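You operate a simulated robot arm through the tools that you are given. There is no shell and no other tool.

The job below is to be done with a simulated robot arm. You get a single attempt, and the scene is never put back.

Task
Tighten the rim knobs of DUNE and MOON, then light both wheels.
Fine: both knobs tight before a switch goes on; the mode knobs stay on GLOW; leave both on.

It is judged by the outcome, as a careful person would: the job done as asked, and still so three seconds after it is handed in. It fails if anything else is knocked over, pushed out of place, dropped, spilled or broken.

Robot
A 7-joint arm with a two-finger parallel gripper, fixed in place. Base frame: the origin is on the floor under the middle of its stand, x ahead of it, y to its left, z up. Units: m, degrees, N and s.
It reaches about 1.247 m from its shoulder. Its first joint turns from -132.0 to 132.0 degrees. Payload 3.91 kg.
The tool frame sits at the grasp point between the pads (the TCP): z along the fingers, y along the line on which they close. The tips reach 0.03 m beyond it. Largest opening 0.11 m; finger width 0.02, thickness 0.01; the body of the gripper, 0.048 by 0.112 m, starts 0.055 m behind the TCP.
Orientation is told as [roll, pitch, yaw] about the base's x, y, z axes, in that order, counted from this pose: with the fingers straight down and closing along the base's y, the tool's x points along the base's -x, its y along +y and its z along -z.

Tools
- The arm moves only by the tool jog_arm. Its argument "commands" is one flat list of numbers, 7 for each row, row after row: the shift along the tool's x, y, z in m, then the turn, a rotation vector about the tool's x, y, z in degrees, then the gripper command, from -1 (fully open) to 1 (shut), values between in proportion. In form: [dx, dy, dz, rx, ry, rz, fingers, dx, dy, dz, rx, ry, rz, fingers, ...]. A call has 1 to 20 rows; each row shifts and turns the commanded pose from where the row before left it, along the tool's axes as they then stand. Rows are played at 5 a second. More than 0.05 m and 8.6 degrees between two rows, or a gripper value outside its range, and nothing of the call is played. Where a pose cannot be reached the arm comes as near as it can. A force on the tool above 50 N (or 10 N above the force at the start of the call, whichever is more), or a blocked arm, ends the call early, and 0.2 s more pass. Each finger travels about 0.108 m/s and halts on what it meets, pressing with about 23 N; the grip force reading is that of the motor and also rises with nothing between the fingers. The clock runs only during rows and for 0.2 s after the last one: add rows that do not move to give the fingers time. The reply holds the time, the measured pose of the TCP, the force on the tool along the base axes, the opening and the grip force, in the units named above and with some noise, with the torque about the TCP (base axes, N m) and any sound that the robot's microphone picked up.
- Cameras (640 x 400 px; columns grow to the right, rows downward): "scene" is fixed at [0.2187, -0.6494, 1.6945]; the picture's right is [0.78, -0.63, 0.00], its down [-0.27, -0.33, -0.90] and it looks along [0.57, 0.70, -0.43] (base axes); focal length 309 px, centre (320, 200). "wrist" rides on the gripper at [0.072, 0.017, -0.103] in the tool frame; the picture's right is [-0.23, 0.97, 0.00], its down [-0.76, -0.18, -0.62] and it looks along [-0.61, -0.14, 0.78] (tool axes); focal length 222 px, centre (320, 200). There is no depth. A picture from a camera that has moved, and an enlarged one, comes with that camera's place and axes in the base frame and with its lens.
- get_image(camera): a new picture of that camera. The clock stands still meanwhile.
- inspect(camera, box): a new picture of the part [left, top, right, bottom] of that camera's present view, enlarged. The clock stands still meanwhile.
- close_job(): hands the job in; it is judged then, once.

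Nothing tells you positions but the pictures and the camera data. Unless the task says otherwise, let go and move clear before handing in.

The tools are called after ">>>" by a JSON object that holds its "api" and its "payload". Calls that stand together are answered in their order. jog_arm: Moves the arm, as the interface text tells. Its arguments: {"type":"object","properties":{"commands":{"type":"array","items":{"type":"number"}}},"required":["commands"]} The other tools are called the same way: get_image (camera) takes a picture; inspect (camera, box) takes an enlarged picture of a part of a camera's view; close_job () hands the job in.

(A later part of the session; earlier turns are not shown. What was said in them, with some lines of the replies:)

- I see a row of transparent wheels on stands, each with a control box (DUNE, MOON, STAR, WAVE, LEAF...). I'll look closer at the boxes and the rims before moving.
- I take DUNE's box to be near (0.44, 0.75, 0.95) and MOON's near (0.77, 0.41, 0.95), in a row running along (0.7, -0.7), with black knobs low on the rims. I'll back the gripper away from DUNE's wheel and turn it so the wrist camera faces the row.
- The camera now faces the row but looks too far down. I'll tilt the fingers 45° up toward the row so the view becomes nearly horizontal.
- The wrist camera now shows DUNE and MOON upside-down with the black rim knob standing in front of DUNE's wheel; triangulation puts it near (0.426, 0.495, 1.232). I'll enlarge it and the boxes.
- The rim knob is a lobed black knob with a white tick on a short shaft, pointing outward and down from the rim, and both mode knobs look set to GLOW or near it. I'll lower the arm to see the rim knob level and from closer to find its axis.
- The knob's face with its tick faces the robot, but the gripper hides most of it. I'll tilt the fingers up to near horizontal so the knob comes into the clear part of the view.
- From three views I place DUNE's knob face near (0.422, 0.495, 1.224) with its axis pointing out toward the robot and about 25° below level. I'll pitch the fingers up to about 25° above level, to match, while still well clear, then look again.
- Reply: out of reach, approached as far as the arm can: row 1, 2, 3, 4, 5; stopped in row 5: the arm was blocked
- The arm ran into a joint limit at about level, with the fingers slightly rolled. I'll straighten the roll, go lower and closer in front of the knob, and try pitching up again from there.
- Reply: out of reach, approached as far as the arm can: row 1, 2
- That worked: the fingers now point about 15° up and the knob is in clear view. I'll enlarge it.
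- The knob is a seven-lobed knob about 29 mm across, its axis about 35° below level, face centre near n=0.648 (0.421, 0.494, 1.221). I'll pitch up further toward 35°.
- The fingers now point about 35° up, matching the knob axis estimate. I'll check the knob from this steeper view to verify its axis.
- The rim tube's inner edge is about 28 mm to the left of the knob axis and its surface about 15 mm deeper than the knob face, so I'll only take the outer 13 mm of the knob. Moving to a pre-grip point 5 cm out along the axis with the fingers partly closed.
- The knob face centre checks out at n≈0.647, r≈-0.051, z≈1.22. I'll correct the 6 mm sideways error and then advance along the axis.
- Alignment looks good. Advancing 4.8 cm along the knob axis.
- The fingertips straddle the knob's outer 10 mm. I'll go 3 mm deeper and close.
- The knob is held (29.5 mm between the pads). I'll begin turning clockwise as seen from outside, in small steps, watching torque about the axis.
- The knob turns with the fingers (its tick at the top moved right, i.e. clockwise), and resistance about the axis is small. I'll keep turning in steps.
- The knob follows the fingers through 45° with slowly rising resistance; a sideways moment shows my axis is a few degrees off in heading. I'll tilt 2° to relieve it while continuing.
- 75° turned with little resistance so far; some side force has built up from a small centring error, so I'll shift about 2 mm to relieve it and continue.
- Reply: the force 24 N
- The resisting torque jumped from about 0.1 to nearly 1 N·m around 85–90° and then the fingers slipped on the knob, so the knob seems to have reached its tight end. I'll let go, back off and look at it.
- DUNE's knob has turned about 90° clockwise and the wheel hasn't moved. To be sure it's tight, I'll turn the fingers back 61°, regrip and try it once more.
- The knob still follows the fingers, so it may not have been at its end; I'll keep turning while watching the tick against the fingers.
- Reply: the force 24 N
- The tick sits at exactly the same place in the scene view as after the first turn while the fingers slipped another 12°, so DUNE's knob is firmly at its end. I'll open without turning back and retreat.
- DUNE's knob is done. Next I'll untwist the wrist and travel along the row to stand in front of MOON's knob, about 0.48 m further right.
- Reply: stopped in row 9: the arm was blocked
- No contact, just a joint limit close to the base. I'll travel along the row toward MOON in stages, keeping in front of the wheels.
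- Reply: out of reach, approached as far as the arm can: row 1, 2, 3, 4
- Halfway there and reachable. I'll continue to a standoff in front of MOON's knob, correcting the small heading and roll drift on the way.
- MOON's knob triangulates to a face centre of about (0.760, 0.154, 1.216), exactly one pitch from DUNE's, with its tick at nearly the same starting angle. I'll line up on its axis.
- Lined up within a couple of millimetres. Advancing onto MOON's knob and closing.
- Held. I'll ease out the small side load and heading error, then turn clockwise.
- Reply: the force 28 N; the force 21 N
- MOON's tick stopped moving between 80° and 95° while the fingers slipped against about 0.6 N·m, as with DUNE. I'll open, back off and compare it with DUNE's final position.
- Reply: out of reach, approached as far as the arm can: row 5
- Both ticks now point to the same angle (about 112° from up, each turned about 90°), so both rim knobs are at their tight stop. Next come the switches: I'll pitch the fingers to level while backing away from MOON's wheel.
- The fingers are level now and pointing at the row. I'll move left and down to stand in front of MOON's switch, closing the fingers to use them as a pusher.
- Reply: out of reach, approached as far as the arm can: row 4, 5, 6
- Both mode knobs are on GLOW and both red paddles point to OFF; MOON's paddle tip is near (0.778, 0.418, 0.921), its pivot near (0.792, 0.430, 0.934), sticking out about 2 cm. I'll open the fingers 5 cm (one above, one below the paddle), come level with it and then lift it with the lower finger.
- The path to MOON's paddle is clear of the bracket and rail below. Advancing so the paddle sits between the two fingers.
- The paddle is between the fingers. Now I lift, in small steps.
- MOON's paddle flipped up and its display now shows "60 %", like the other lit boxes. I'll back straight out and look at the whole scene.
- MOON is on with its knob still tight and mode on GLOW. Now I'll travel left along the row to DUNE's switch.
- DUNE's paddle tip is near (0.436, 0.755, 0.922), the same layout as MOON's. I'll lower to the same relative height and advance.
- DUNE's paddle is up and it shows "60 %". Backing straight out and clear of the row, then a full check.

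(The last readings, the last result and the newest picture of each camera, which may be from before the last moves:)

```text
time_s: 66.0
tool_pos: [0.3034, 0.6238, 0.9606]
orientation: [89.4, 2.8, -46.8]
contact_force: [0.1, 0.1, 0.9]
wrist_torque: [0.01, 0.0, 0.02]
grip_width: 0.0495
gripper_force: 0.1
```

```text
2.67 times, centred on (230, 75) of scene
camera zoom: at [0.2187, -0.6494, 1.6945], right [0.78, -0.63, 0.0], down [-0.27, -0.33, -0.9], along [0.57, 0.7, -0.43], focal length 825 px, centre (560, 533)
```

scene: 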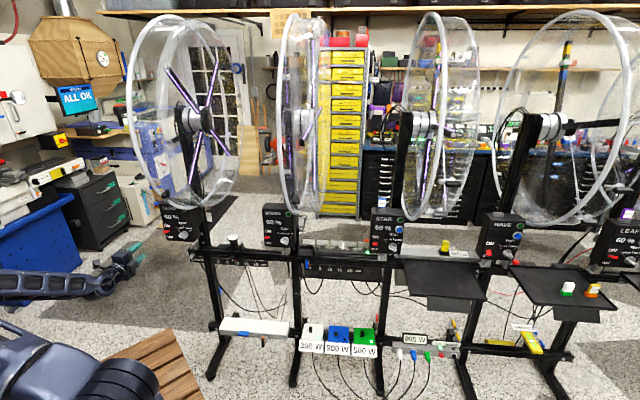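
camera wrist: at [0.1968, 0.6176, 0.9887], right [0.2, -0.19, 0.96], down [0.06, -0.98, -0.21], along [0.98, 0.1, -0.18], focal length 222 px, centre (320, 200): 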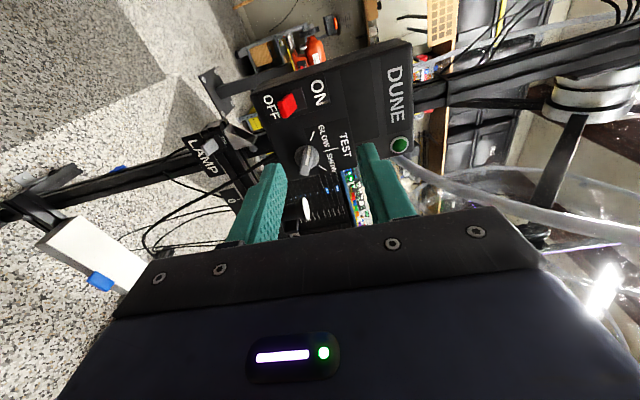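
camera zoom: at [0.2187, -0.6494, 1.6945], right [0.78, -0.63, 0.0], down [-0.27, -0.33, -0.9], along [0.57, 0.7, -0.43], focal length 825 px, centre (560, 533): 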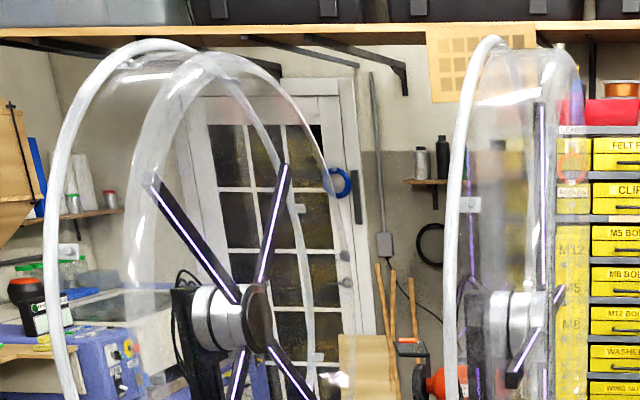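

Both wheels are lit (violet spokes), both boxes show 60 %, mode knobs on GLOW, rim knob ticks unchanged. I'll wait a few seconds with the arm clear to confirm it stays that way.

>>> {"api": "jog_arm", "payload": {"commands": [0, 0, -0.02, 0, 0, 0, 0.1, 0, 0, 0, 0, 0, 0, 0.1, 0, 0, 0, 0, 0, 0, 0.1, 0, 0, 0, 0, 0, 0, 0.1, 0, 0, 0, 0, 0, 0, 0.1, 0, 0, 0, 0, 0, 0, 0.1, 0, 0, 0, 0, 0, 0, 0.1, 0, 0, 0, 0, 0, 0, 0.1, 0, 0, 0, 0, 0, 0, 0.1, 0, 0, 0, 0, 0, 0, 0.1, 0, 0, 0, 0, 0, 0, 0.1, 0, 0, 0, 0, 0, 0, 0.1, 0, 0, 0, 0, 0, 0, 0.1, 0, 0, 0, 0, 0, 0, 0.1, 0, 0, 0, 0, 0, 0, 0.1]}}

>>> {"api": "get_image", "payload": {"camera": "scene"}}

>>> {"api": "inspect", "payload": {"camera": "scene", "box": [140, 170, 320, 282]}}

>>> {"api": "inspect", "payload": {"camera": "scene", "box": [145, 180, 185, 205]}}

>>> {"api": "inspect", "payload": {"camera": "scene", "box": [275, 187, 315, 212]}}

```text
time_s: 69.2
tool_pos: [0.2883, 0.6111, 0.9608]
orientation: [89.4, 2.9, -46.8]
contact_force: [-0.2, -0.2, 0.7]
wrist_torque: [-0.02, 0.0, -0.02]
grip_width: 0.0494
gripper_force: 0.0
```

```text
taken
```

scene: 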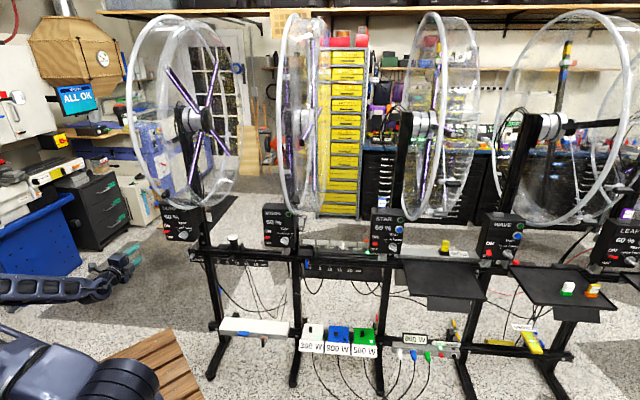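

```text
3.56 times, centred on (230, 226) of scene
camera zoom: at [0.2187, -0.6494, 1.6945], right [0.78, -0.63, 0.0], down [-0.27, -0.33, -0.9], along [0.57, 0.7, -0.43], focal length 1100 px, centre (640, 108)
```

zoom: 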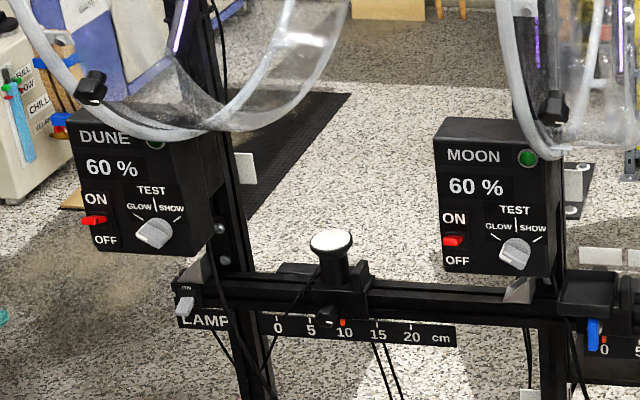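

```text
16.00 times, centred on (165, 192) of scene
camera zoom: at [0.2187, -0.6494, 1.6945], right [0.78, -0.63, 0.0], down [-0.27, -0.33, -0.9], along [0.57, 0.7, -0.43], focal length 4950 px, centre (2800, 320)
```

zoom: 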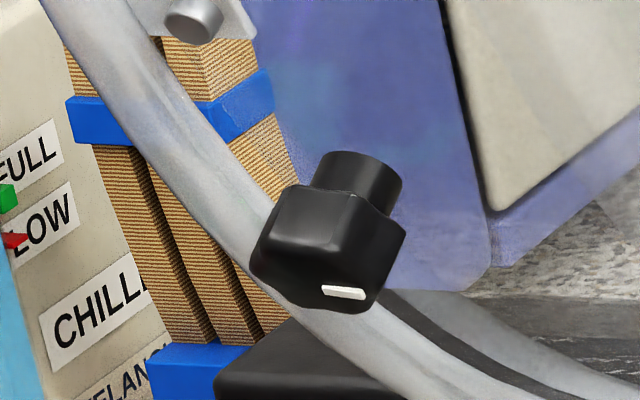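

```text
16.00 times, centred on (295, 200) of scene
camera zoom: at [0.2187, -0.6494, 1.6945], right [0.78, -0.63, 0.0], down [-0.27, -0.33, -0.9], along [0.57, 0.7, -0.43], focal length 4950 px, centre (720, 208)
```

zoom: 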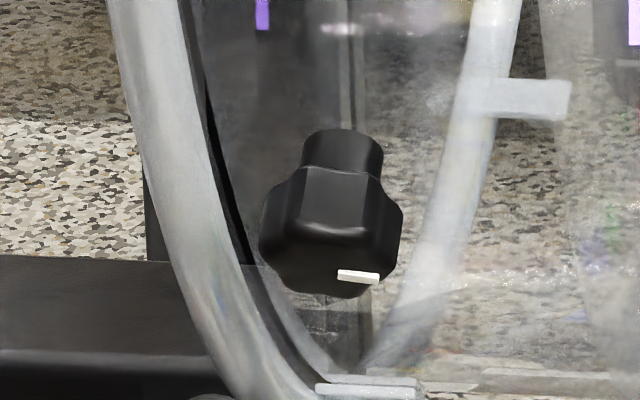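

Everything is stable: both rim knobs sit at their tight stops, both wheels are lit and showing 60 %, mode knobs are on GLOW, and the arm is clear with nothing held. Handing in.

>>> {"api": "close_job", "payload": {}}

```text
The job is handed in.
```

DUNE and MOON are both lit with their rim knobs tight, and I've handed the job in. I don't have the judging result.

- **Rim knobs:** I turned each one about 90° clockwise until it stopped and the fingers slipped on it. Both white ticks ended at the same angle. I regripped DUNE's knob and tried again, and its tick did not move. I did not repeat that check on MOON's.
- **Switches:** I switched MOON on first, then DUNE, only after both knobs were tight. Both boxes show 60 % and the spokes glow violet. Both looked the same about four seconds after DUNE came on.
- **Mode knobs:** I never touched them, and both still point to GLOW.

I saw nothing else knocked or moved in the last picture. The arm is clear of the row, with nothing in the gripper.
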